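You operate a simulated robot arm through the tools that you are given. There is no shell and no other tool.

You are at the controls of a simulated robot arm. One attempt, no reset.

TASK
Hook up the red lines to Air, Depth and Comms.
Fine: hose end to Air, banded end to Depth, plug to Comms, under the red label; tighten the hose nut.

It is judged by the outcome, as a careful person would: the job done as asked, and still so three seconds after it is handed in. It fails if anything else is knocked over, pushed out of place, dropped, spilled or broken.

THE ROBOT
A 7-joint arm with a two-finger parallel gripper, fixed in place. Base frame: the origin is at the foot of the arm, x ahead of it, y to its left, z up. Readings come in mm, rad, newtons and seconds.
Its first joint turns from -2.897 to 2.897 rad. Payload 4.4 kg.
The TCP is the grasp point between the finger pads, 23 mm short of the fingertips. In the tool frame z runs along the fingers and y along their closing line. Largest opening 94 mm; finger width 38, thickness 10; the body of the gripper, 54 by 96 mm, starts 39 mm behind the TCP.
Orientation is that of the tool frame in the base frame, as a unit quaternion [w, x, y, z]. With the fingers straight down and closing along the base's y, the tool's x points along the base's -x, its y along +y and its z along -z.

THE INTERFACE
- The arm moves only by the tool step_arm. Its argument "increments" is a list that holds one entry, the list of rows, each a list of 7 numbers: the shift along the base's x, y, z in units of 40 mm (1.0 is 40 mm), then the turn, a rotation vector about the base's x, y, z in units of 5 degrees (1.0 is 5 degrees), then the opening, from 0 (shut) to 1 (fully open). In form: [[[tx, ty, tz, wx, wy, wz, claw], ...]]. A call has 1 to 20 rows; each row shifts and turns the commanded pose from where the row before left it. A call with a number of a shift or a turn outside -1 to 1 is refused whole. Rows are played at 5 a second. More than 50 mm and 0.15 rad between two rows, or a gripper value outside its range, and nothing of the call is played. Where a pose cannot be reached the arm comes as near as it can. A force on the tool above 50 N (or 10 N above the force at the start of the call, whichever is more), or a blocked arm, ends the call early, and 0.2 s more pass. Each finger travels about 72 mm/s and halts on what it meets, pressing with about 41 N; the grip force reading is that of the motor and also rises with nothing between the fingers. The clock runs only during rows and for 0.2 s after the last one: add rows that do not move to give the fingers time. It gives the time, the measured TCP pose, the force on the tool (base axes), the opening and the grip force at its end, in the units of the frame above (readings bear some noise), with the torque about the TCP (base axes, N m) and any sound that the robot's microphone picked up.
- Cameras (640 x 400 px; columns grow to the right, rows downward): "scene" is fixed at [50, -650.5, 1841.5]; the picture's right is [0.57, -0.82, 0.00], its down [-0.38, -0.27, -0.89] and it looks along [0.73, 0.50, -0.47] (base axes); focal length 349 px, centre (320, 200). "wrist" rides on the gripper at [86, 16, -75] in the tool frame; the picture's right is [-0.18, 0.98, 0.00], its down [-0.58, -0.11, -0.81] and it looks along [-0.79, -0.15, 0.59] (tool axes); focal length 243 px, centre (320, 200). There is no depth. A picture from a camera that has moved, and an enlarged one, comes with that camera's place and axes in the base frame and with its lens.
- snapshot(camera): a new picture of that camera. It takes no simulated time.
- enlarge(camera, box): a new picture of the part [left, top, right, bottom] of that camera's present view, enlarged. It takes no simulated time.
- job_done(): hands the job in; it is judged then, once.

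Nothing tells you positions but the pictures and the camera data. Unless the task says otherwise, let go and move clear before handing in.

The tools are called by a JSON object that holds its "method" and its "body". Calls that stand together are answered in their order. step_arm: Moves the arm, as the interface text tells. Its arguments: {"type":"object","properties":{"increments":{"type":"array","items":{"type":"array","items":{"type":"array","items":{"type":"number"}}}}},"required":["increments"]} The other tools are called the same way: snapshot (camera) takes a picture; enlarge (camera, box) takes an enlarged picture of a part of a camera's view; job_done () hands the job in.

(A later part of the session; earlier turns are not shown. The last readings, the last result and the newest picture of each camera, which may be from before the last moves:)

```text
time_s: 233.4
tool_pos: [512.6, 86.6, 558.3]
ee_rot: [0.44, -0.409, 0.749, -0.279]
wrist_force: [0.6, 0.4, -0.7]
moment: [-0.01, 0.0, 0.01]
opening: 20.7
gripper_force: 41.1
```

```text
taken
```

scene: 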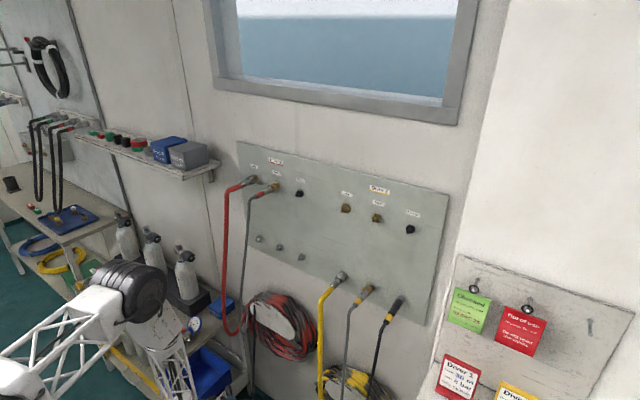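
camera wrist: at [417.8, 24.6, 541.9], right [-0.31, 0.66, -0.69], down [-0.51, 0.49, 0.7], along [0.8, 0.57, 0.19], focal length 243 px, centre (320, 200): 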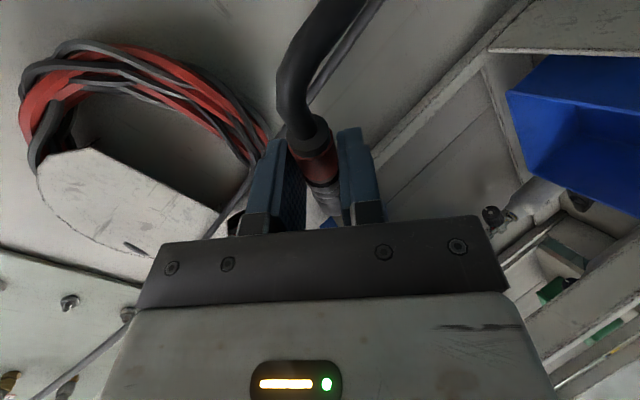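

{"method": "step_arm", "body": {"increments": [[[0, -0.05, 0.3, 0.9617, 0.0506, -0.4944, 0.0], [0, -0.05, 0.3, 0.9617, 0.0506, -0.4944, 0.0], [0, -0.05, 0.3, 0.9617, 0.0506, -0.4944, 0.0], [0, -0.05, 0.3, 0.9617, 0.0506, -0.4944, 0.0], [0, -0.05, 0.3, 0.9617, 0.0506, -0.4944, 0.0], [0, -0.05, 0.3, 0.9617, 0.0506, -0.4944, 0.0], [0, -0.05, 0.3, 0.9617, 0.0506, -0.4944, 0.0], [0, -0.05, 0.3, 0.9617, 0.0506, -0.4944, 0.0], [0, -0.05, 0.3, 0.9617, 0.0506, -0.4944, 0.0], [0, -0.05, 0.3, 0.9617, 0.0506, -0.4944, 0.0], [0, -0.05, 0.3, 0.9617, 0.0506, -0.4944, 0.0], [0, 0, 0, 0, 0, 0, 0.0]]]}}

{"method": "step_arm", "body": {"increments": [[[0, -0.1, 0.6, 0, 1, 0, 0.0], [0, -0.1, 0.6, 0, 1, 0, 0.0], [0, -0.1, 0.6, 0, 1, 0, 0.0], [0, -0.1, 0.6, 0, 1, 0, 0.0], [0, -0.1, 0.6, 0, 1, 0, 0.0], [0, -0.1, 0.6, 0, 1, 0, 0.0], [0, -0.1, 0.6, 0, 1, 0, 0.0], [0, -0.1, 0.6, 0, 1, 0, 0.0], [0, -0.1, 0.6, 0, 0.5, 0, 0.0], [0, 0, 0, 0, 0, 0, 0.0]]]}}

{"method": "snapshot", "body": {"camera": "wrist"}}

{"method": "snapshot", "body": {"camera": "scene"}}

```text
time_s: 236.0
tool_pos: [513.0, 65.2, 689.8]
ee_rot: [0.483, 0.002, 0.876, -0.003]
wrist_force: [0.8, -0.5, -0.2]
moment: [0.01, 0.04, -0.02]
opening: 20.5
gripper_force: 41.4
```

```text
time_s: 238.2
tool_pos: [515.2, 32.7, 873.5]
ee_rot: [0.186, 0.002, 0.983, -0.009]
wrist_force: [0.2, -0.9, -1.5]
moment: [0.01, 0.07, -0.04]
opening: 20.5
gripper_force: 40.6
out of reach, approached as far as the arm can: row 8, 9
```

```text
taken
camera wrist: at [407.6, 49.9, 910.2], right [0.18, 0.98, 0.05], down [0.25, -0.1, 0.96], along [0.95, -0.16, -0.26], focal length 243 px, centre (320, 200)
```

wrist: 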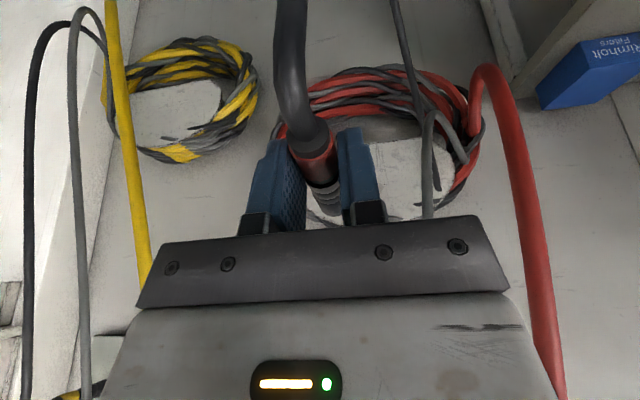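

```text
taken
```

scene: 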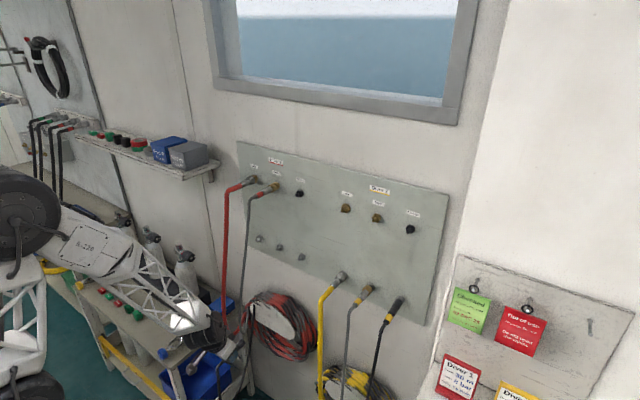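

{"method": "step_arm", "body": {"increments": [[[0.2, -0.12, 0.9, 0, 0, 0, 0.0], [0.2, -0.12, 0.9, 0, 0, 0, 0.0], [0.2, -0.12, 0.9, 0, 0, 0, 0.0], [0.2, -0.12, 0.9, 0, 0, 0, 0.0], [0.2, -0.12, 0.9, 0, 0, 0, 0.0], [0.2, -0.12, 0.9, 0, 0, 0, 0.0], [0.2, -0.12, 0.9, 0, 0, 0, 0.0], [0.2, -0.12, 0.9, 0, 0, 0, 0.0], [0.2, -0.12, 0.9, 0, 0, 0, 0.0], [0.2, -0.12, 0.9, 0, 0, 0, 0.0], [0.2, -0.12, 0.9, 0, 0, 0, 0.0], [0.2, -0.12, 0.9, 0, 0, 0, 0.0], [0.2, -0.12, 0.7, 0, 0, 0, 0.0], [0, 0, 0, 0, 0, 0, 0.0]]]}}

{"method": "snapshot", "body": {"camera": "wrist"}}

{"method": "enlarge", "body": {"camera": "wrist", "box": [240, 100, 400, 225]}}

{"method": "snapshot", "body": {"camera": "scene"}}

```text
time_s: 241.2
tool_pos: [618.6, -29.4, 1346.4]
ee_rot: [0.172, 0.001, 0.985, -0.001]
wrist_force: [0.9, 0.0, -1.9]
moment: [0.02, 0.06, 0.02]
opening: 20.6
gripper_force: 41.3
```

```text
taken
camera wrist: at [512.4, -13.0, 1386.4], right [0.17, 0.98, 0.06], down [0.27, -0.11, 0.96], along [0.95, -0.15, -0.29], focal length 243 px, centre (320, 200)
```

wrist: 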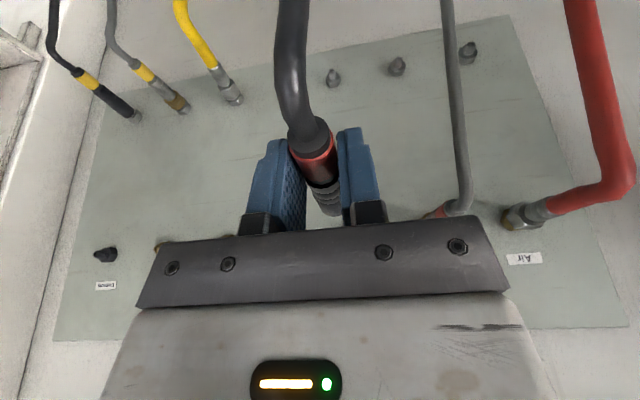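

```text
3.20 times, centred on (320, 162) of wrist
camera zoom: at [512.4, -13.0, 1386.4], right [0.17, 0.98, 0.06], down [0.27, -0.11, 0.96], along [0.95, -0.15, -0.29], focal length 776 px, centre (320, 320)
```

zoom: 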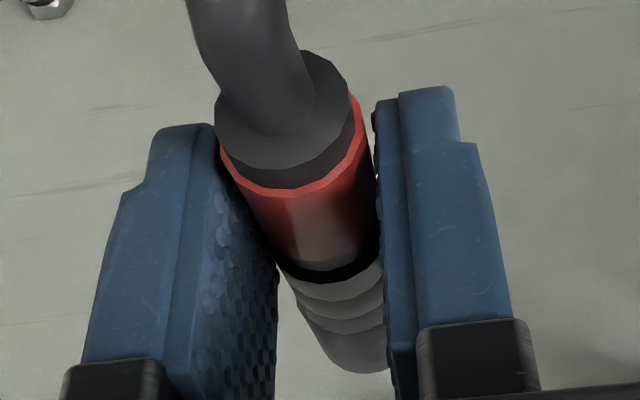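

```text
taken
```

scene: 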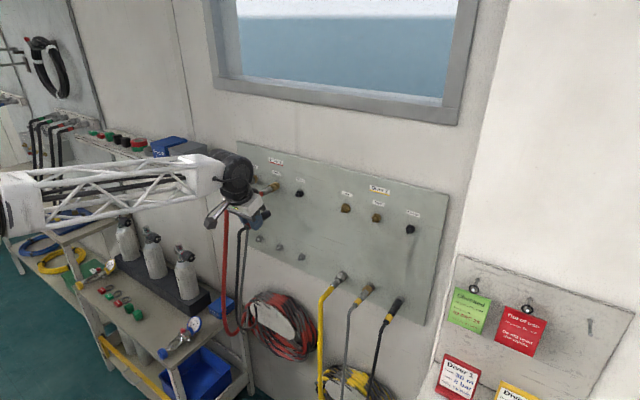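

{"method": "enlarge", "body": {"camera": "scene", "box": [240, 190, 288, 220]}}

{"method": "enlarge", "body": {"camera": "scene", "box": [220, 185, 284, 225]}}

```text
13.33 times, centred on (264, 205) of scene
camera zoom: at [50.0, -650.5, 1841.5], right [0.57, -0.82, 0.0], down [-0.38, -0.27, -0.89], along [0.73, 0.5, -0.47], focal length 4655 px, centre (1067, 133)
```

zoom: 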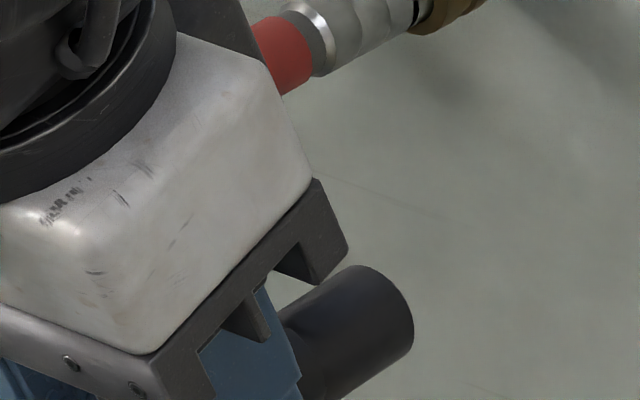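

```text
10.00 times, centred on (252, 205) of scene
camera zoom: at [50.0, -650.5, 1841.5], right [0.57, -0.82, 0.0], down [-0.38, -0.27, -0.89], along [0.73, 0.5, -0.47], focal length 3491 px, centre (1000, 150)
```

zoom: 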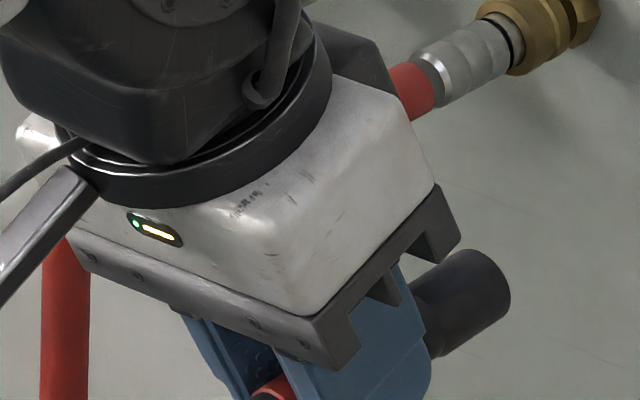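

The plug is held level across the fingers, like my very first grip. I'll line it up just in front of the outlet and compare the plug's axis with the stem's closely before inserting.

{"method": "step_arm", "body": {"increments": [[[0.7, 0, 0.05, 0, 0, 0, 0.0], [0.7, 0, 0.04, 0, 0, 0, 0.0], [0.7, 0, 0, 0, 0, 0, 0.0], [0.5, 0, 0, 0, 0, 0, 0.0], [0, 0, 0, 0, 0, 0, 0.0], [0, 0, 0, 0, 0, 0, 0.0]]]}}

{"method": "enlarge", "body": {"camera": "scene", "box": [266, 178, 314, 208]}}

{"method": "enlarge", "body": {"camera": "wrist", "box": [240, 100, 400, 225]}}

```text
time_s: 242.6
tool_pos: [723.2, -28.6, 1349.0]
ee_rot: [0.17, 0.0, 0.985, 0.0]
wrist_force: [-0.2, 0.2, -2.6]
moment: [-0.02, 0.03, 0.02]
opening: 20.3
gripper_force: 40.8
```

```text
13.33 times, centred on (290, 193) of scene
camera zoom: at [50.0, -650.5, 1841.5], right [0.57, -0.82, 0.0], down [-0.38, -0.27, -0.89], along [0.73, 0.5, -0.47], focal length 4655 px, centre (720, 293)
```

zoom: 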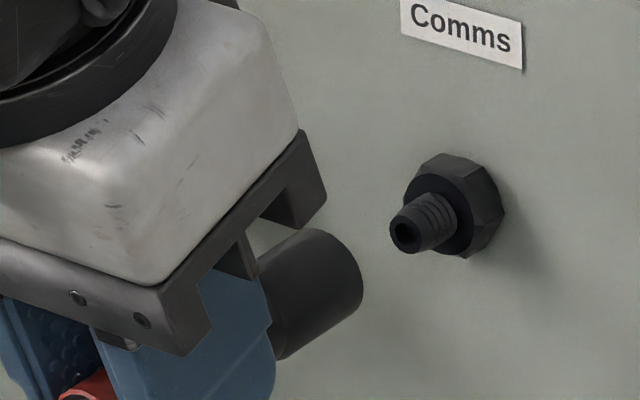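

```text
3.20 times, centred on (320, 162) of wrist
camera zoom: at [615.9, -11.8, 1390.4], right [0.17, 0.98, 0.06], down [0.27, -0.11, 0.96], along [0.95, -0.15, -0.29], focal length 776 px, centre (320, 320)
```

zoom: 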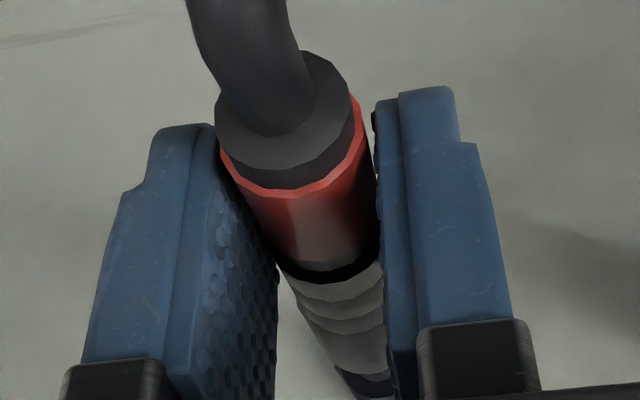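

{"method": "enlarge", "body": {"camera": "scene", "box": [280, 186, 312, 206]}}

{"method": "enlarge", "body": {"camera": "wrist", "box": [290, 160, 354, 200]}}

```text
16.00 times, centred on (296, 196) of scene
camera zoom: at [50.0, -650.5, 1841.5], right [0.57, -0.82, 0.0], down [-0.38, -0.27, -0.89], along [0.73, 0.5, -0.47], focal length 5586 px, centre (704, 264)
```

zoom: 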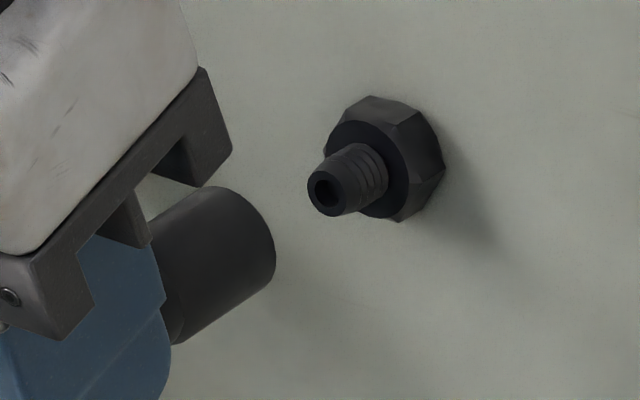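

```text
10.00 times, centred on (322, 180) of wrist
camera zoom: at [615.9, -11.8, 1390.4], right [0.17, 0.98, 0.06], down [0.27, -0.11, 0.96], along [0.95, -0.15, -0.29], focal length 2426 px, centre (300, 400)
```

zoom: 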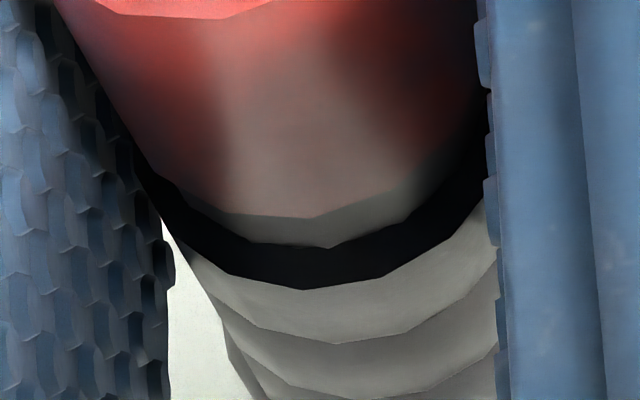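

The plug is level to within half a degree; it needs to come down about 0.7 mm and over 0.8 mm. I'll correct and move to just before the stem, then recheck.

{"method": "step_arm", "body": {"increments": [[[0.25, -0.02, -0.017, 0, 0, 0, 0.0], [0.2, 0, 0, 0, 0, 0, 0.0], [0, 0, 0, 0, 0, 0, 0.0], [0, 0, 0, 0, 0, 0, 0.0]]]}}

{"method": "enlarge", "body": {"camera": "scene", "box": [280, 186, 312, 206]}}

{"method": "snapshot", "body": {"camera": "wrist"}}

```text
time_s: 243.6
tool_pos: [740.5, -30.0, 1348.8]
ee_rot: [0.171, 0.001, 0.985, -0.001]
wrist_force: [0.1, -0.3, -0.8]
moment: [0.0, 0.05, 0.01]
opening: 20.5
gripper_force: 41.2
```

```text
16.00 times, centred on (296, 196) of scene
camera zoom: at [50.0, -650.5, 1841.5], right [0.57, -0.82, 0.0], down [-0.38, -0.27, -0.89], along [0.73, 0.5, -0.47], focal length 5586 px, centre (704, 264)
```

zoom: 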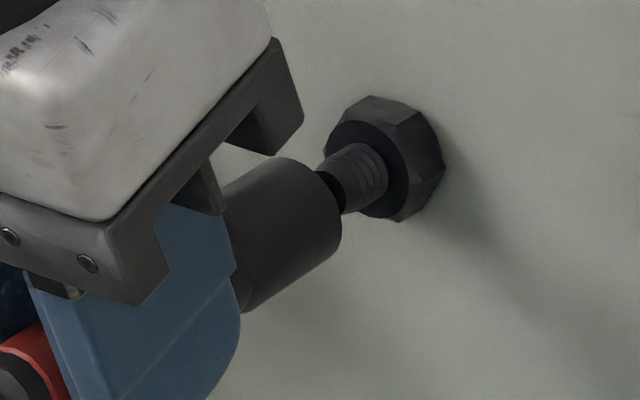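

```text
taken
camera wrist: at [634.4, -13.3, 1389.3], right [0.17, 0.98, 0.06], down [0.27, -0.11, 0.96], along [0.95, -0.15, -0.29], focal length 243 px, centre (320, 200)
```

wrist: 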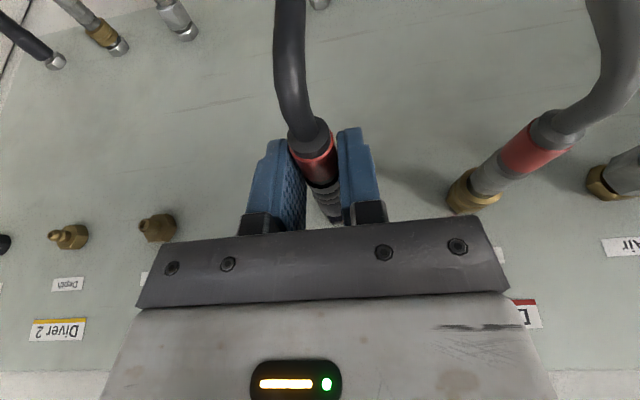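

Aligned to within about half a millimetre. Now I'll go on slowly over the stem.

{"method": "step_arm", "body": {"increments": [[[0.15, 0.003, 0.006, 0, 0, 0, 0.0], [0.1, 0, 0, 0, 0, 0, 0.0], [0, 0, 0, 0, 0, 0, 0.0]]]}}

{"method": "step_arm", "body": {"increments": [[[0.05, 0, 0, 0, 0, 0, 0.0], [0, 0, 0, 0, 0, 0, 0.0]]]}}

{"method": "step_arm", "body": {"increments": [[[0.05, 0, 0, 0, 0, 0, 0.0], [0, 0, 0, 0, 0, 0, 0.0]]]}}

```text
time_s: 244.4
tool_pos: [750.4, -29.3, 1348.7]
ee_rot: [0.172, 0.001, 0.985, -0.001]
wrist_force: [-0.2, 0.6, -2.0]
moment: [-0.01, 0.03, 0.02]
opening: 20.4
gripper_force: 40.7
```

```text
time_s: 245.0
tool_pos: [752.0, -30.8, 1349.3]
ee_rot: [0.171, 0.0, 0.985, -0.001]
wrist_force: [-0.1, -0.1, -1.1]
moment: [0.01, 0.03, 0.0]
opening: 20.7
gripper_force: 40.9
```

```text
time_s: 245.6
tool_pos: [754.6, -30.9, 1349.4]
ee_rot: [0.171, 0.002, 0.985, -0.001]
wrist_force: [-0.5, -0.7, -0.7]
moment: [-0.01, 0.07, 0.0]
opening: 20.4
gripper_force: 41.5
```

{"method": "step_arm", "body": {"increments": [[[0.035, 0, 0, 0, 0, 0, 0.0], [0, 0, 0, 0, 0, 0, 0.0]]]}}

{"method": "step_arm", "body": {"increments": [[[0.025, 0, 0, 0, 0, 0, 0.0], [0, 0, 0, 0, 0, 0, 0.0]]]}}

{"method": "step_arm", "body": {"increments": [[[0.025, 0, 0, 0, 0, 0, 0.0], [0, 0, 0, 0, 0, 0, 0.0]]]}}

{"method": "enlarge", "body": {"camera": "scene", "box": [280, 186, 312, 206]}}

```text
time_s: 246.2
tool_pos: [755.6, -30.7, 1348.7]
ee_rot: [0.171, 0.001, 0.985, -0.001]
wrist_force: [-12.1, -1.6, 0.6]
moment: [-0.01, 0.06, -0.11]
opening: 20.4
gripper_force: 40.9
```

```text
time_s: 246.8
tool_pos: [757.2, -29.1, 1350.8]
ee_rot: [0.172, 0.001, 0.985, -0.001]
wrist_force: [-14.1, -1.3, 1.1]
moment: [0.0, 0.09, -0.02]
opening: 20.7
gripper_force: 40.8
```

```text
time_s: 247.4
tool_pos: [756.3, -30.3, 1349.3]
ee_rot: [0.171, 0.0, 0.985, -0.001]
wrist_force: [-14.3, -2.6, -2.2]
moment: [-0.01, 0.19, -0.13]
opening: 20.3
gripper_force: 40.7
```

```text
16.00 times, centred on (296, 196) of scene
camera zoom: at [50.0, -650.5, 1841.5], right [0.57, -0.82, 0.0], down [-0.38, -0.27, -0.89], along [0.73, 0.5, -0.47], focal length 5586 px, centre (704, 264)
```

zoom: 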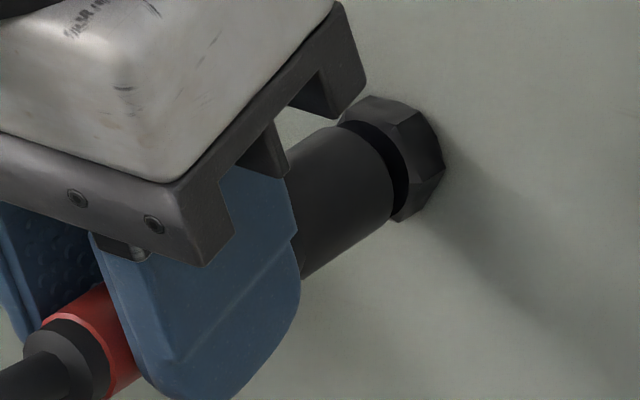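

It's now sliding on with a steady friction of about 14 N and no side load. I'll continue to the seat.

{"method": "step_arm", "body": {"increments": [[[0.03, 0, 0, 0, 0, 0, 0.0], [0, 0, 0, 0, 0, 0, 0.0]]]}}

{"method": "step_arm", "body": {"increments": [[[0.03, 0, 0, 0, 0, 0, 0.0], [0, 0, 0, 0, 0, 0, 0.0]]]}}

{"method": "enlarge", "body": {"camera": "scene", "box": [280, 186, 312, 206]}}

{"method": "enlarge", "body": {"camera": "wrist", "box": [240, 100, 400, 225]}}

```text
time_s: 248.0
tool_pos: [759.5, -30.4, 1348.4]
ee_rot: [0.172, 0.002, 0.985, -0.002]
wrist_force: [-17.8, -3.8, -1.8]
moment: [-0.1, 0.25, -0.23]
opening: 20.3
gripper_force: 40.9
```

```text
time_s: 248.6
tool_pos: [759.8, -31.5, 1350.5]
ee_rot: [0.172, 0.0, 0.985, -0.001]
wrist_force: [-22.0, -2.8, -2.0]
moment: [-0.07, 0.26, -0.2]
opening: 20.5
gripper_force: 40.7
```

```text
16.00 times, centred on (296, 196) of scene
camera zoom: at [50.0, -650.5, 1841.5], right [0.57, -0.82, 0.0], down [-0.38, -0.27, -0.89], along [0.73, 0.5, -0.47], focal length 5586 px, centre (704, 264)
```

zoom: 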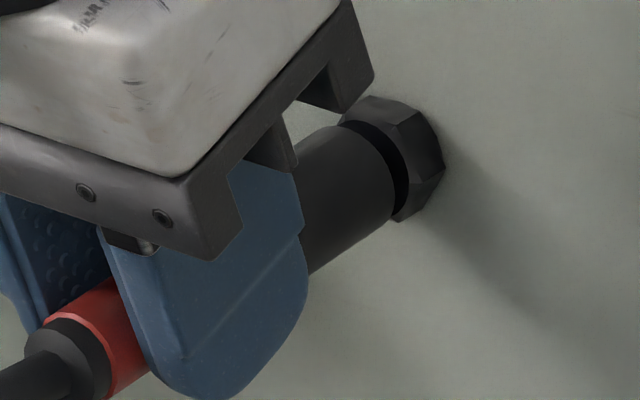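

```text
3.20 times, centred on (320, 162) of wrist
camera zoom: at [654.1, -14.1, 1390.0], right [0.17, 0.98, 0.06], down [0.27, -0.11, 0.96], along [0.95, -0.15, -0.29], focal length 776 px, centre (320, 320)
```

zoom: 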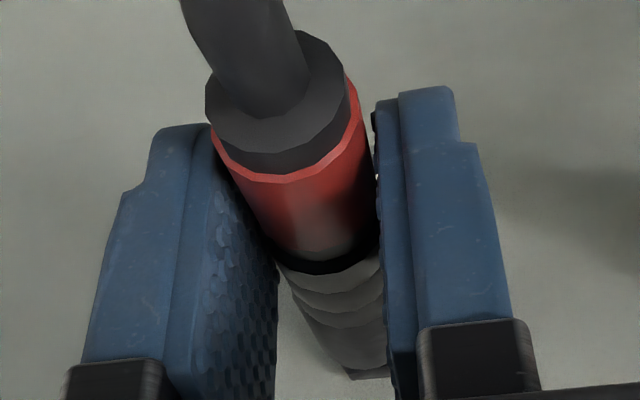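

The pads slip at about 20 N in this grip, so I can't press it fully home this way. I'll back off a little, roll the hand so one finger supports the plug from below, and then slide the fingers up to the shell's shoulder for a firm, well-aligned push.

{"method": "step_arm", "body": {"increments": [[[-0.15, 0, 0, 0, 0, 0, 0.0], [-0.25, 0, 0, 0, 0, 0, 0.0], [-0.25, 0, 0, 0, 0, 0, 0.0], [0, 0, 0, 0, 0, 0, 0.0]]]}}

{"method": "step_arm", "body": {"increments": [[[0, -0.021, -0.001, 1, 0, 0, 0.0], [0, -0.021, -0.003, 1, 0, 0, 0.0], [0, -0.02, -0.005, 1, 0, 0, 0.0], [0, -0.02, -0.006, 1, 0, 0, 0.0], [0, -0.019, -0.008, 1, 0, 0, 0.0], [0, -0.019, -0.01, 1, 0, 0, 0.0], [0, -0.018, -0.011, 1, 0, 0, 0.0], [0, -0.017, -0.013, 1, 0, 0, 0.0], [0, -0.016, -0.014, 1, 0, 0, 0.0], [0, -0.014, -0.015, 1, 0, 0, 0.0], [0, -0.013, -0.017, 1, 0, 0, 0.0], [0, -0.011, -0.018, 1, 0, 0, 0.0], [0, 0, 0, 0, 0, 0, 0.0]]]}}

{"method": "enlarge", "body": {"camera": "wrist", "box": [240, 100, 400, 225]}}

{"method": "enlarge", "body": {"camera": "scene", "box": [266, 180, 314, 210]}}

```text
time_s: 249.6
tool_pos: [732.9, -30.8, 1349.6]
ee_rot: [0.172, 0.001, 0.985, -0.001]
wrist_force: [0.1, 0.2, -0.9]
moment: [0.0, 0.03, -0.02]
opening: 20.3
gripper_force: 40.7
```

```text
time_s: 252.4
tool_pos: [735.2, -37.2, 1344.3]
ee_rot: [0.149, 0.086, 0.853, 0.493]
wrist_force: [0.4, -0.8, -1.9]
moment: [-0.05, 0.02, 0.01]
opening: 20.5
gripper_force: 41.4
```

```text
3.20 times, centred on (320, 162) of wrist
camera zoom: at [628.5, -65.6, 1378.8], right [0.17, 0.44, 0.88], down [0.27, -0.88, 0.38], along [0.95, 0.18, -0.27], focal length 776 px, centre (320, 320)
```

zoom: 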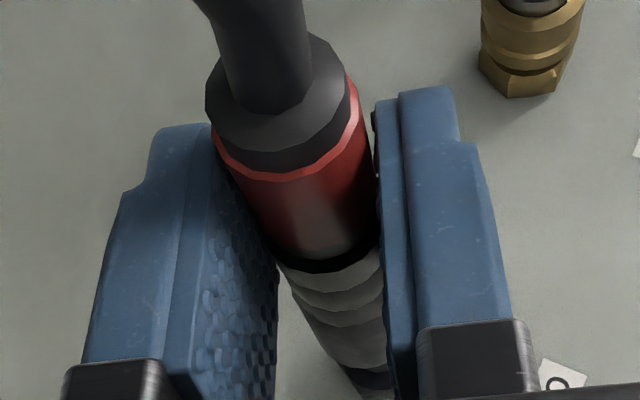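

```text
13.33 times, centred on (290, 195) of scene
camera zoom: at [50.0, -650.5, 1841.5], right [0.57, -0.82, 0.0], down [-0.38, -0.27, -0.89], along [0.73, 0.5, -0.47], focal length 4655 px, centre (720, 267)
```

zoom: 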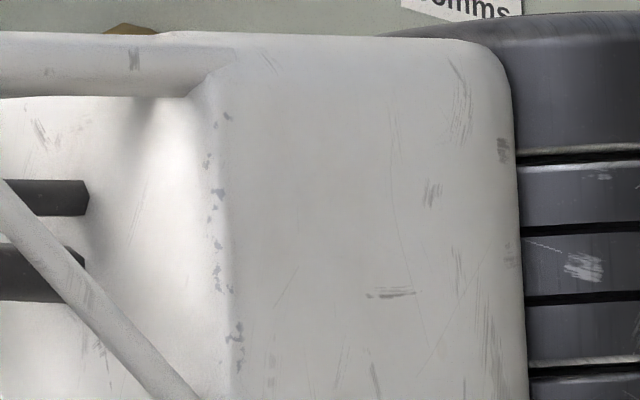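

{"method": "step_arm", "body": {"increments": [[[0, -0.01, -0.0185, 1, 0, 0, 0.0], [0, -0.008, -0.0195, 1, 0, 0, 0.0], [0, -0.006, -0.02, 1, 0, 0, 0.0], [0, -0.0045, -0.02, 1, 0, 0, 0.0], [0, -0.003, -0.021, 1, 0, 0, 0.0], [0, -0.001, -0.021, 1, 0, 0, 0.0], [0, 0, 0, 0, 0, 0, 0.0]]]}}

{"method": "snapshot", "body": {"camera": "scene"}}

{"method": "snapshot", "body": {"camera": "wrist"}}

{"method": "enlarge", "body": {"camera": "wrist", "box": [240, 100, 400, 225]}}

```text
time_s: 254.0
tool_pos: [732.9, -40.3, 1340.0]
ee_rot: [0.121, 0.122, 0.698, 0.695]
wrist_force: [1.0, -0.5, -1.4]
moment: [0.0, 0.04, -0.02]
opening: 20.2
gripper_force: 41.1
```

```text
taken
```

scene: 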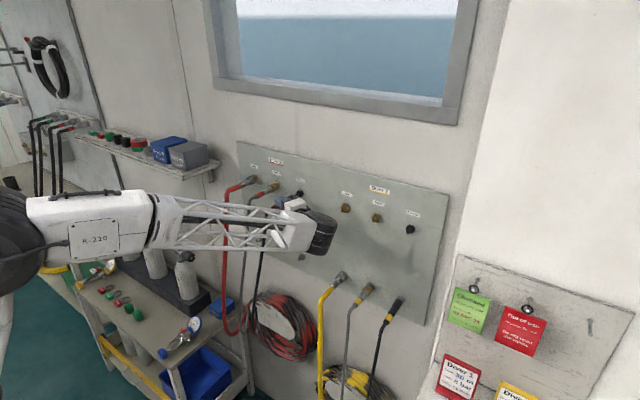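

```text
taken
camera wrist: at [628.4, -80.7, 1355.9], right [0.17, -0.06, 0.98], down [0.27, -0.96, -0.11], along [0.95, 0.29, -0.15], focal length 243 px, centre (320, 200)
```

wrist: 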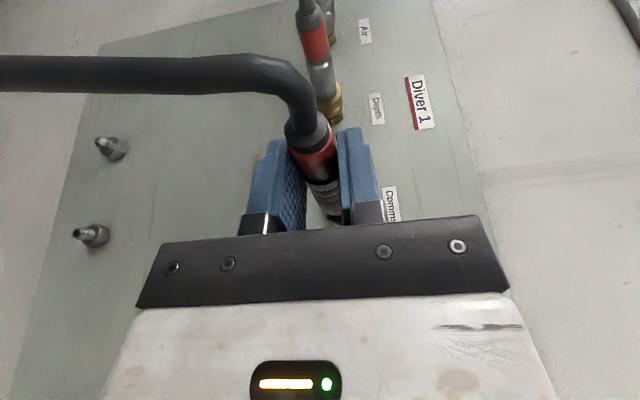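

```text
3.20 times, centred on (320, 162) of wrist
camera zoom: at [628.4, -80.7, 1355.9], right [0.17, -0.06, 0.98], down [0.27, -0.96, -0.11], along [0.95, 0.29, -0.15], focal length 776 px, centre (320, 320)
```

zoom: 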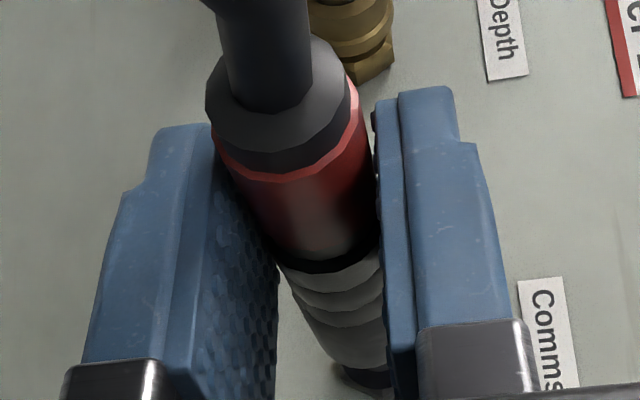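

{"method": "enlarge", "body": {"camera": "scene", "box": [262, 178, 326, 218]}}

{"method": "enlarge", "body": {"camera": "wrist", "box": [304, 170, 368, 218]}}

```text
10.00 times, centred on (294, 198) of scene
camera zoom: at [50.0, -650.5, 1841.5], right [0.57, -0.82, 0.0], down [-0.38, -0.27, -0.89], along [0.73, 0.5, -0.47], focal length 3491 px, centre (580, 220)
```

zoom: 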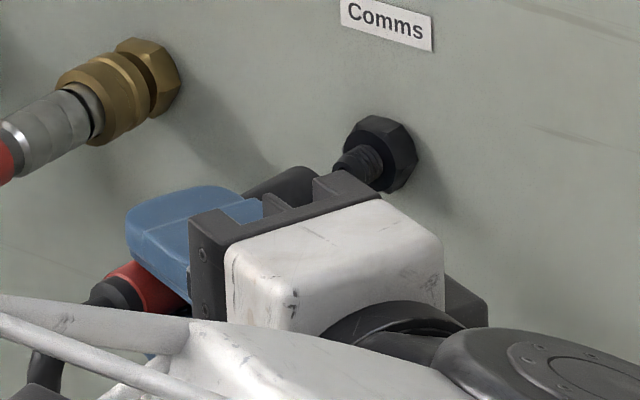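

```text
8.33 times, centred on (336, 194) of wrist
camera zoom: at [628.4, -80.7, 1355.9], right [0.17, -0.06, 0.98], down [0.27, -0.96, -0.11], along [0.95, 0.29, -0.15], focal length 2022 px, centre (187, 250)
```

zoom: 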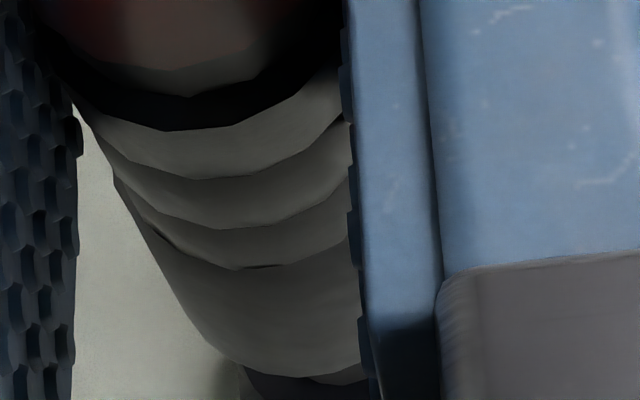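

I can see the plug tip and stem in both views. The lower finger now supports the plug from beneath. Advancing onto the stem again.

{"method": "step_arm", "body": {"increments": [[[0.2, 0, 0, 0, 0, 0, 0.0], [0.2, 0, 0, 0, 0, 0, 0.0], [0, 0, 0, 0, 0, 0, 0.0]]]}}

{"method": "enlarge", "body": {"camera": "scene", "box": [278, 182, 310, 202]}}

{"method": "step_arm", "body": {"increments": [[[0.06, 0, 0, 0, 0, 0, 0.0], [0.04, 0, 0, 0, 0, 0, 0.0], [0, 0, 0, 0, 0, 0, 0.0]]]}}

{"method": "step_arm", "body": {"increments": [[[0.04, 0, 0, 0, 0, 0, 0.0], [0, 0, 0, 0, 0, 0, 0.0]]]}}

```text
time_s: 254.8
tool_pos: [750.8, -39.1, 1339.9]
ee_rot: [0.12, 0.121, 0.697, 0.696]
wrist_force: [-1.2, -0.4, -1.0]
moment: [-0.01, 0.03, -0.01]
opening: 20.2
gripper_force: 40.9
```

```text
16.00 times, centred on (294, 192) of scene
camera zoom: at [50.0, -650.5, 1841.5], right [0.57, -0.82, 0.0], down [-0.38, -0.27, -0.89], along [0.73, 0.5, -0.47], focal length 5586 px, centre (736, 328)
```

zoom: 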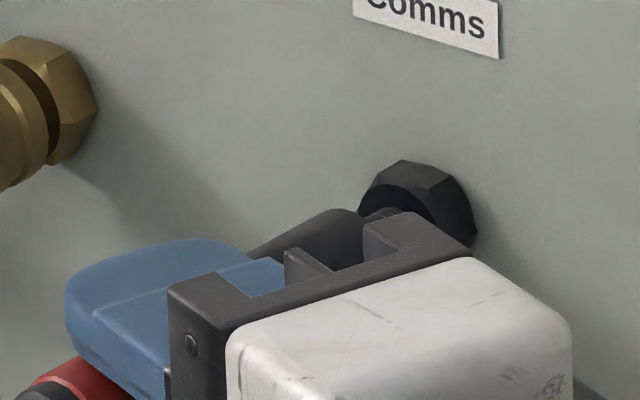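

```text
time_s: 255.6
tool_pos: [754.1, -39.0, 1339.1]
ee_rot: [0.121, 0.122, 0.697, 0.696]
wrist_force: [-0.9, -0.8, -1.4]
moment: [-0.01, 0.07, 0.0]
opening: 20.5
gripper_force: 41.6
```

```text
time_s: 256.2
tool_pos: [756.3, -39.6, 1338.5]
ee_rot: [0.121, 0.121, 0.697, 0.696]
wrist_force: [-0.4, -0.6, -0.9]
moment: [0.0, 0.01, 0.04]
opening: 20.2
gripper_force: 41.5
```

{"method": "step_arm", "body": {"increments": [[[0.035, 0, 0, 0, 0, 0, 0.0], [0, 0, 0, 0, 0, 0, 0.0]]]}}

{"method": "step_arm", "body": {"increments": [[[0.03, 0, 0, 0, 0, 0, 0.0], [0, 0, 0, 0, 0, 0, 0.0]]]}}

{"method": "step_arm", "body": {"increments": [[[0.03, 0, 0, 0, 0, 0, 0.0], [0, 0, 0, 0, 0, 0, 0.0]]]}}

{"method": "enlarge", "body": {"camera": "wrist", "box": [240, 100, 400, 225]}}

```text
time_s: 256.8
tool_pos: [757.9, -39.9, 1339.8]
ee_rot: [0.121, 0.121, 0.697, 0.696]
wrist_force: [0.2, 0.5, -0.2]
moment: [0.01, -0.03, 0.03]
opening: 19.9
gripper_force: 41.4
```

```text
time_s: 257.4
tool_pos: [759.0, -39.5, 1339.8]
ee_rot: [0.121, 0.121, 0.697, 0.696]
wrist_force: [-0.7, 0.2, -0.4]
moment: [-0.02, -0.02, 0.0]
opening: 20.1
gripper_force: 40.3
```

```text
time_s: 258.0
tool_pos: [758.6, -40.2, 1340.2]
ee_rot: [0.12, 0.122, 0.697, 0.696]
wrist_force: [-7.6, 1.0, -3.2]
moment: [0.0, 0.14, 0.11]
opening: 20.0
gripper_force: 40.8
```

```text
3.20 times, centred on (320, 162) of wrist
camera zoom: at [653.5, -81.0, 1355.9], right [0.17, -0.06, 0.98], down [0.27, -0.96, -0.11], along [0.95, 0.29, -0.15], focal length 776 px, centre (320, 320)
```

zoom: 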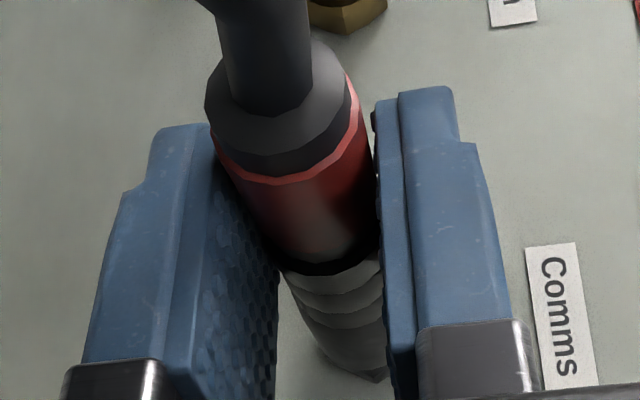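

{"method": "step_arm", "body": {"increments": [[[0.03, 0, 0, 0, 0, 0, 0.0], [0, 0, 0, 0, 0, 0, 0.0]]]}}

{"method": "step_arm", "body": {"increments": [[[0.03, 0, 0, 0, 0, 0, 0.0], [0, 0, 0, 0, 0, 0, 0.0]]]}}

{"method": "enlarge", "body": {"camera": "wrist", "box": [240, 100, 400, 225]}}

{"method": "enlarge", "body": {"camera": "scene", "box": [278, 182, 310, 202]}}

```text
time_s: 258.6
tool_pos: [760.6, -40.8, 1340.1]
ee_rot: [0.121, 0.121, 0.698, 0.696]
wrist_force: [-22.2, -1.0, -3.2]
moment: [-0.07, 0.12, 0.16]
opening: 20.2
gripper_force: 40.4
```

```text
time_s: 259.2
tool_pos: [762.3, -40.6, 1341.4]
ee_rot: [0.121, 0.121, 0.697, 0.696]
wrist_force: [-30.4, 0.0, -5.6]
moment: [-0.06, 0.28, 0.24]
opening: 20.3
gripper_force: 40.9
```

```text
3.20 times, centred on (320, 162) of wrist
camera zoom: at [655.7, -80.8, 1356.1], right [0.17, -0.06, 0.98], down [0.27, -0.96, -0.11], along [0.95, 0.29, -0.15], focal length 776 px, centre (320, 320)
```

zoom: 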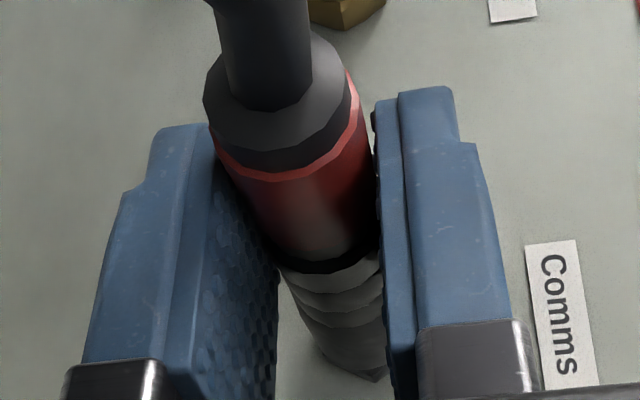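

```text
16.00 times, centred on (294, 192) of scene
camera zoom: at [50.0, -650.5, 1841.5], right [0.57, -0.82, 0.0], down [-0.38, -0.27, -0.89], along [0.73, 0.5, -0.47], focal length 5586 px, centre (736, 328)
```

zoom: 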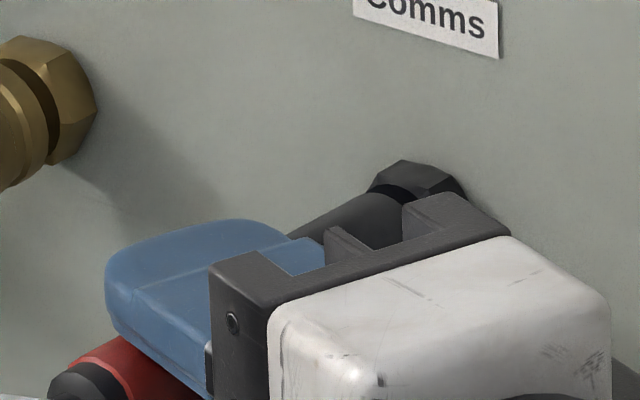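

Contact again at about 30 N, well aligned. Now I'll loosen slightly (the lower finger supports it), slide forward to the shoulder, and clamp.

{"method": "step_arm", "body": {"increments": [[[-0.02, 0, 0, 0, 0, 0, 0.0], [0, 0, 0, 0, 0, 0, 0.245], [0, 0, 0, 0, 0, 0, 0.245], [0.1, 0, 0, 0, 0, 0, 0.245], [0.1, 0, 0, 0, 0, 0, 0.245], [0.1, 0, 0, 0, 0, 0, 0.245], [0, 0, 0, 0, 0, 0, 0.245]]]}}

{"method": "enlarge", "body": {"camera": "wrist", "box": [240, 100, 400, 225]}}

{"method": "enlarge", "body": {"camera": "scene", "box": [278, 182, 310, 202]}}

```text
time_s: 260.8
tool_pos: [773.5, -39.6, 1340.2]
ee_rot: [0.121, 0.122, 0.697, 0.696]
wrist_force: [-0.7, -0.1, -1.6]
moment: [-0.03, 0.04, -0.02]
opening: 23.9
gripper_force: 1.5
```

```text
3.20 times, centred on (320, 162) of wrist
camera zoom: at [667.9, -81.2, 1355.8], right [0.17, -0.06, 0.98], down [0.27, -0.96, -0.11], along [0.95, 0.29, -0.15], focal length 776 px, centre (320, 320)
```

zoom: 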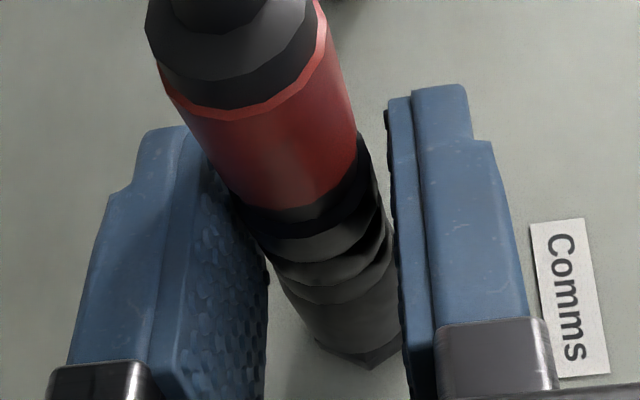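

```text
16.00 times, centred on (294, 192) of scene
camera zoom: at [50.0, -650.5, 1841.5], right [0.57, -0.82, 0.0], down [-0.38, -0.27, -0.89], along [0.73, 0.5, -0.47], focal length 5586 px, centre (736, 328)
```

zoom: 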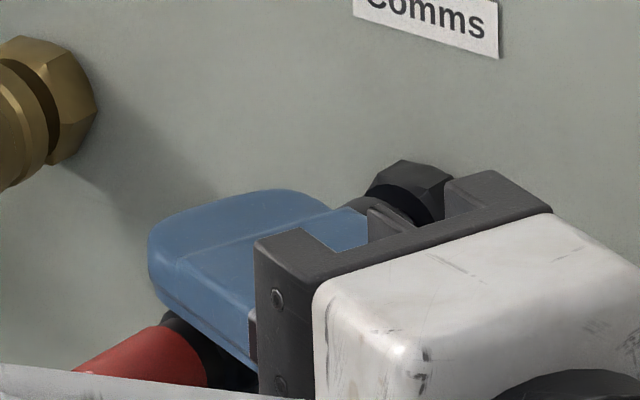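

{"method": "step_arm", "body": {"increments": [[[0.06, 0, 0, 0, 0, 0, 0.245], [0.06, 0, 0, 0, 0, 0, 0.245], [0, 0, 0, 0, 0, 0, 0.245]]]}}

{"method": "step_arm", "body": {"increments": [[[0.04, 0, 0, 0, 0, 0, 0.245], [0, 0, 0, 0, 0, 0, 0.245]]]}}

{"method": "enlarge", "body": {"camera": "wrist", "box": [240, 100, 400, 225]}}

```text
time_s: 261.6
tool_pos: [777.8, -39.7, 1339.6]
ee_rot: [0.122, 0.121, 0.697, 0.696]
wrist_force: [0.2, 0.0, -1.5]
moment: [-0.02, 0.03, 0.01]
opening: 24.0
gripper_force: 1.0
```

```text
time_s: 262.2
tool_pos: [779.4, -40.0, 1339.7]
ee_rot: [0.122, 0.122, 0.697, 0.696]
wrist_force: [-0.2, -0.7, -1.4]
moment: [-0.03, 0.05, 0.02]
opening: 23.6
gripper_force: 1.5
```

```text
3.20 times, centred on (320, 162) of wrist
camera zoom: at [673.5, -80.4, 1355.6], right [0.17, -0.06, 0.98], down [0.27, -0.96, -0.11], along [0.95, 0.29, -0.15], focal length 776 px, centre (320, 320)
```

zoom: 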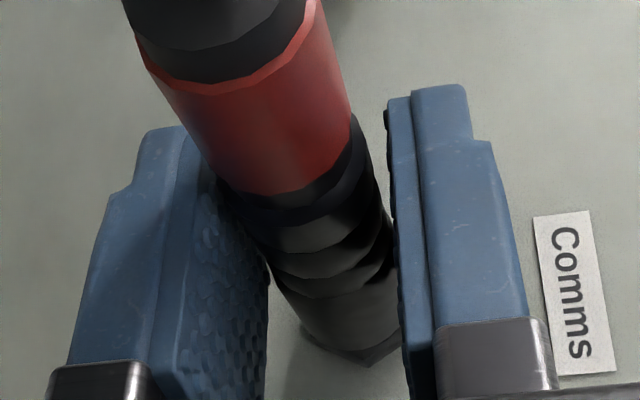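

{"method": "step_arm", "body": {"increments": [[[0.04, 0, 0, 0, 0, 0, 0.245], [0, 0, 0, 0, 0, 0, 0.245]]]}}

{"method": "step_arm", "body": {"increments": [[[0.04, 0, 0, 0, 0, 0, 0.245], [0, 0, 0, 0, 0, 0, 0.245]]]}}

{"method": "enlarge", "body": {"camera": "scene", "box": [278, 182, 310, 202]}}

```text
time_s: 262.8
tool_pos: [780.3, -38.3, 1339.9]
ee_rot: [0.122, 0.122, 0.697, 0.696]
wrist_force: [0.1, 0.0, -2.2]
moment: [-0.02, 0.01, 0.0]
opening: 24.0
gripper_force: 1.0
```

```text
time_s: 263.4
tool_pos: [783.2, -38.9, 1340.5]
ee_rot: [0.122, 0.122, 0.697, 0.696]
wrist_force: [-0.9, 0.2, -1.8]
moment: [-0.01, 0.01, 0.01]
opening: 23.7
gripper_force: 0.3
```

```text
16.00 times, centred on (294, 192) of scene
camera zoom: at [50.0, -650.5, 1841.5], right [0.57, -0.82, 0.0], down [-0.38, -0.27, -0.89], along [0.73, 0.5, -0.47], focal length 5586 px, centre (736, 328)
```

zoom: 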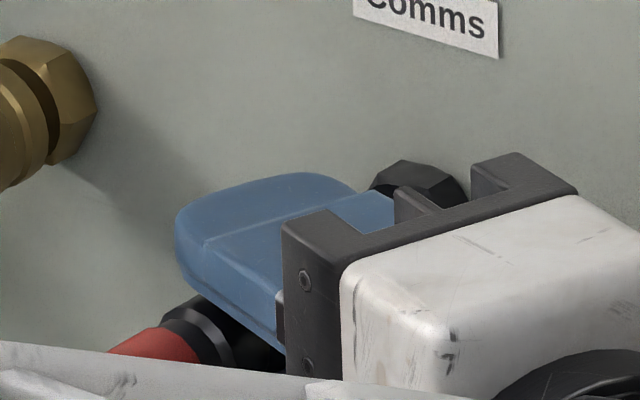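

{"method": "enlarge", "body": {"camera": "wrist", "box": [240, 100, 400, 225]}}

{"method": "enlarge", "body": {"camera": "wrist", "box": [296, 170, 376, 220]}}

```text
3.20 times, centred on (320, 162) of wrist
camera zoom: at [676.7, -80.4, 1355.6], right [0.17, -0.06, 0.98], down [0.27, -0.96, -0.11], along [0.95, 0.29, -0.15], focal length 776 px, centre (320, 320)
```

zoom: 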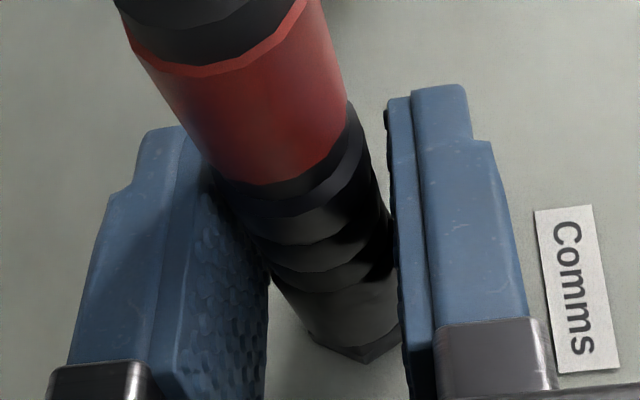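

```text
8.00 times, centred on (336, 195) of wrist
camera zoom: at [676.7, -80.4, 1355.6], right [0.17, -0.06, 0.98], down [0.27, -0.96, -0.11], along [0.95, 0.29, -0.15], focal length 1941 px, centre (192, 240)
```

zoom: 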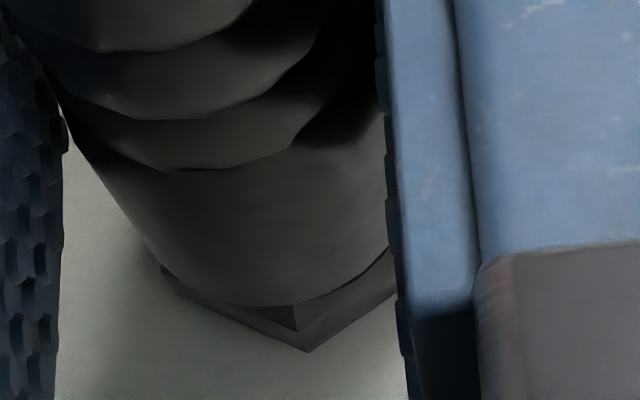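

{"method": "step_arm", "body": {"increments": [[[0.05, 0, 0, 0, 0, 0, 0.245], [0, 0, 0, 0, 0, 0, 0.245]]]}}

{"method": "step_arm", "body": {"increments": [[[0.05, 0, 0, 0, 0, 0, 0.245], [0, 0, 0, 0, 0, 0, 0.245]]]}}

{"method": "enlarge", "body": {"camera": "wrist", "box": [240, 100, 400, 225]}}

```text
time_s: 264.0
tool_pos: [784.2, -41.0, 1340.9]
ee_rot: [0.121, 0.123, 0.697, 0.696]
wrist_force: [-0.7, -1.0, -2.3]
moment: [-0.07, 0.0, 0.02]
opening: 23.8
gripper_force: 1.5
```

```text
time_s: 264.6
tool_pos: [787.2, -39.6, 1339.0]
ee_rot: [0.122, 0.122, 0.697, 0.696]
wrist_force: [-0.3, 0.6, -1.6]
moment: [-0.04, 0.03, 0.0]
opening: 23.7
gripper_force: 0.7
```

```text
3.20 times, centred on (320, 162) of wrist
camera zoom: at [681.1, -80.8, 1355.5], right [0.17, -0.06, 0.98], down [0.27, -0.96, -0.11], along [0.95, 0.29, -0.15], focal length 776 px, centre (320, 320)
```

zoom: 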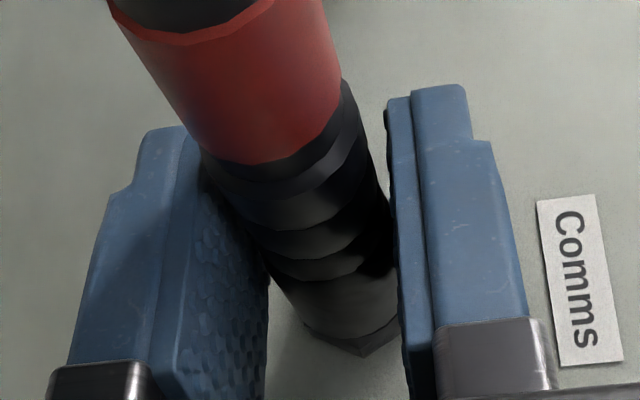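

{"method": "step_arm", "body": {"increments": [[[0, 0, 0, 0, 0, 0, 0.1], [0, 0, 0, 0, 0, 0, 0.0], [0, 0, 0, 0, 0, 0, 0.0], [0, 0, 0, 0, 0, 0, 0.0]]]}}

{"method": "enlarge", "body": {"camera": "wrist", "box": [240, 100, 400, 225]}}

{"method": "enlarge", "body": {"camera": "scene", "box": [262, 178, 326, 218]}}

```text
time_s: 265.6
tool_pos: [786.6, -40.1, 1339.8]
ee_rot: [0.12, 0.122, 0.698, 0.696]
wrist_force: [-0.7, 0.6, -1.0]
moment: [-0.03, 0.0, 0.01]
opening: 22.5
gripper_force: 40.7
```

```text
3.20 times, centred on (320, 162) of wrist
camera zoom: at [681.1, -80.9, 1355.5], right [0.17, -0.06, 0.98], down [0.27, -0.96, -0.11], along [0.95, 0.29, -0.15], focal length 776 px, centre (320, 320)
```

zoom: 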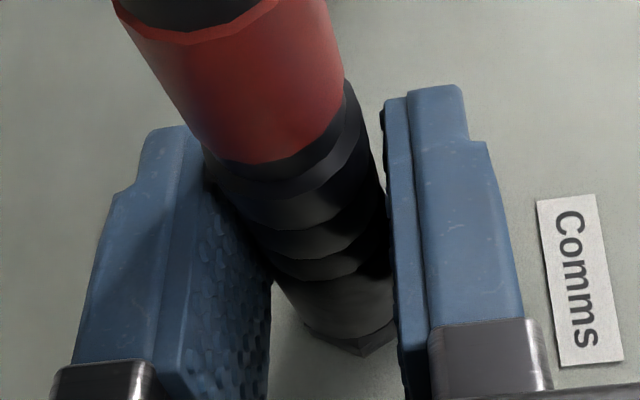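

```text
10.00 times, centred on (294, 198) of scene
camera zoom: at [50.0, -650.5, 1841.5], right [0.57, -0.82, 0.0], down [-0.38, -0.27, -0.89], along [0.73, 0.5, -0.47], focal length 3491 px, centre (580, 220)
```

zoom: 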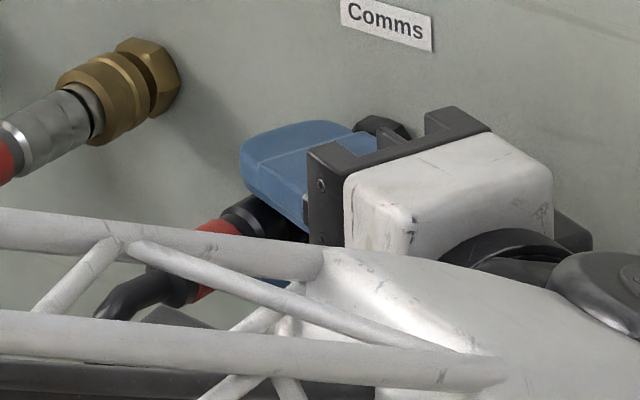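

Clamped at 22.5 mm on the ribs, close behind the shoulder. Now I'll push straight in, in small steps.

{"method": "step_arm", "body": {"increments": [[[0.03, 0, 0, 0, 0, 0, 0.0], [0, 0, 0, 0, 0, 0, 0.0]]]}}

{"method": "step_arm", "body": {"increments": [[[0.03, 0, 0, 0, 0, 0, 0.0], [0, 0, 0, 0, 0, 0, 0.0]]]}}

{"method": "step_arm", "body": {"increments": [[[0.03, 0, 0, 0, 0, 0, 0.0], [0, 0, 0, 0, 0, 0, 0.0]]]}}

{"method": "enlarge", "body": {"camera": "wrist", "box": [240, 100, 400, 225]}}

```text
time_s: 266.2
tool_pos: [787.9, -41.0, 1339.4]
ee_rot: [0.121, 0.121, 0.697, 0.697]
wrist_force: [-12.6, -1.3, -0.9]
moment: [-0.04, 0.04, 0.02]
opening: 22.8
gripper_force: 41.5
```

```text
time_s: 266.8
tool_pos: [788.3, -39.5, 1339.1]
ee_rot: [0.121, 0.121, 0.698, 0.696]
wrist_force: [-25.0, -1.6, -2.8]
moment: [-0.04, 0.03, 0.17]
opening: 22.7
gripper_force: 41.3
```

```text
time_s: 267.4
tool_pos: [789.7, -39.8, 1339.4]
ee_rot: [0.121, 0.12, 0.697, 0.696]
wrist_force: [-30.2, -3.1, -2.8]
moment: [-0.07, 0.05, 0.19]
opening: 22.6
gripper_force: 41.2
```

```text
3.20 times, centred on (320, 162) of wrist
camera zoom: at [684.1, -80.5, 1355.7], right [0.17, -0.06, 0.98], down [0.27, -0.96, -0.11], along [0.95, 0.29, -0.15], focal length 776 px, centre (320, 320)
```

zoom: 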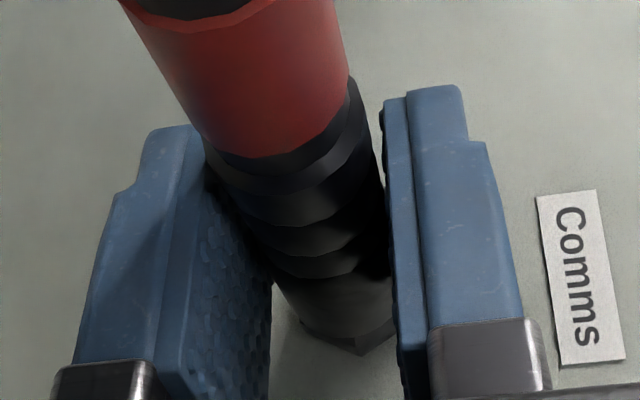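

{"method": "step_arm", "body": {"increments": [[[0.03, 0, 0, 0, 0, 0, 0.0], [0, 0, 0, 0, 0, 0, 0.0]]]}}

{"method": "step_arm", "body": {"increments": [[[0.03, 0, 0, 0, 0, 0, 0.0], [0, 0, 0, 0, 0, 0, 0.0]]]}}

{"method": "step_arm", "body": {"increments": [[[0.03, 0, 0, 0, 0, 0, 0.0], [0, 0, 0, 0, 0, 0, 0.0]]]}}

{"method": "enlarge", "body": {"camera": "wrist", "box": [240, 100, 400, 225]}}

```text
time_s: 268.0
tool_pos: [790.8, -40.0, 1339.7]
ee_rot: [0.121, 0.12, 0.698, 0.696]
wrist_force: [-35.4, 2.7, -2.6]
moment: [-0.1, 0.02, 0.34]
opening: 22.9
gripper_force: 41.2
```

```text
time_s: 268.6
tool_pos: [792.9, -38.9, 1340.0]
ee_rot: [0.122, 0.122, 0.697, 0.696]
wrist_force: [-29.9, 0.1, -3.4]
moment: [-0.11, 0.04, 0.29]
opening: 22.6
gripper_force: 40.8
```

```text
time_s: 269.2
tool_pos: [792.5, -39.1, 1340.9]
ee_rot: [0.12, 0.121, 0.697, 0.696]
wrist_force: [-31.6, 0.7, -7.2]
moment: [-0.14, 0.17, 0.32]
opening: 22.7
gripper_force: 41.0
```

```text
3.20 times, centred on (320, 162) of wrist
camera zoom: at [687.1, -80.8, 1356.0], right [0.17, -0.06, 0.98], down [0.27, -0.96, -0.11], along [0.95, 0.29, -0.15], focal length 776 px, centre (320, 320)
```

zoom: 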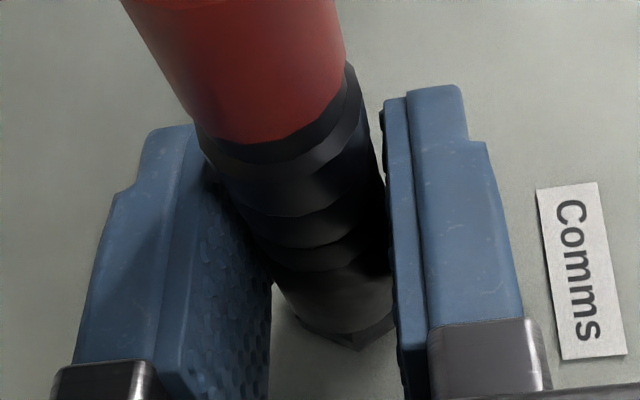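

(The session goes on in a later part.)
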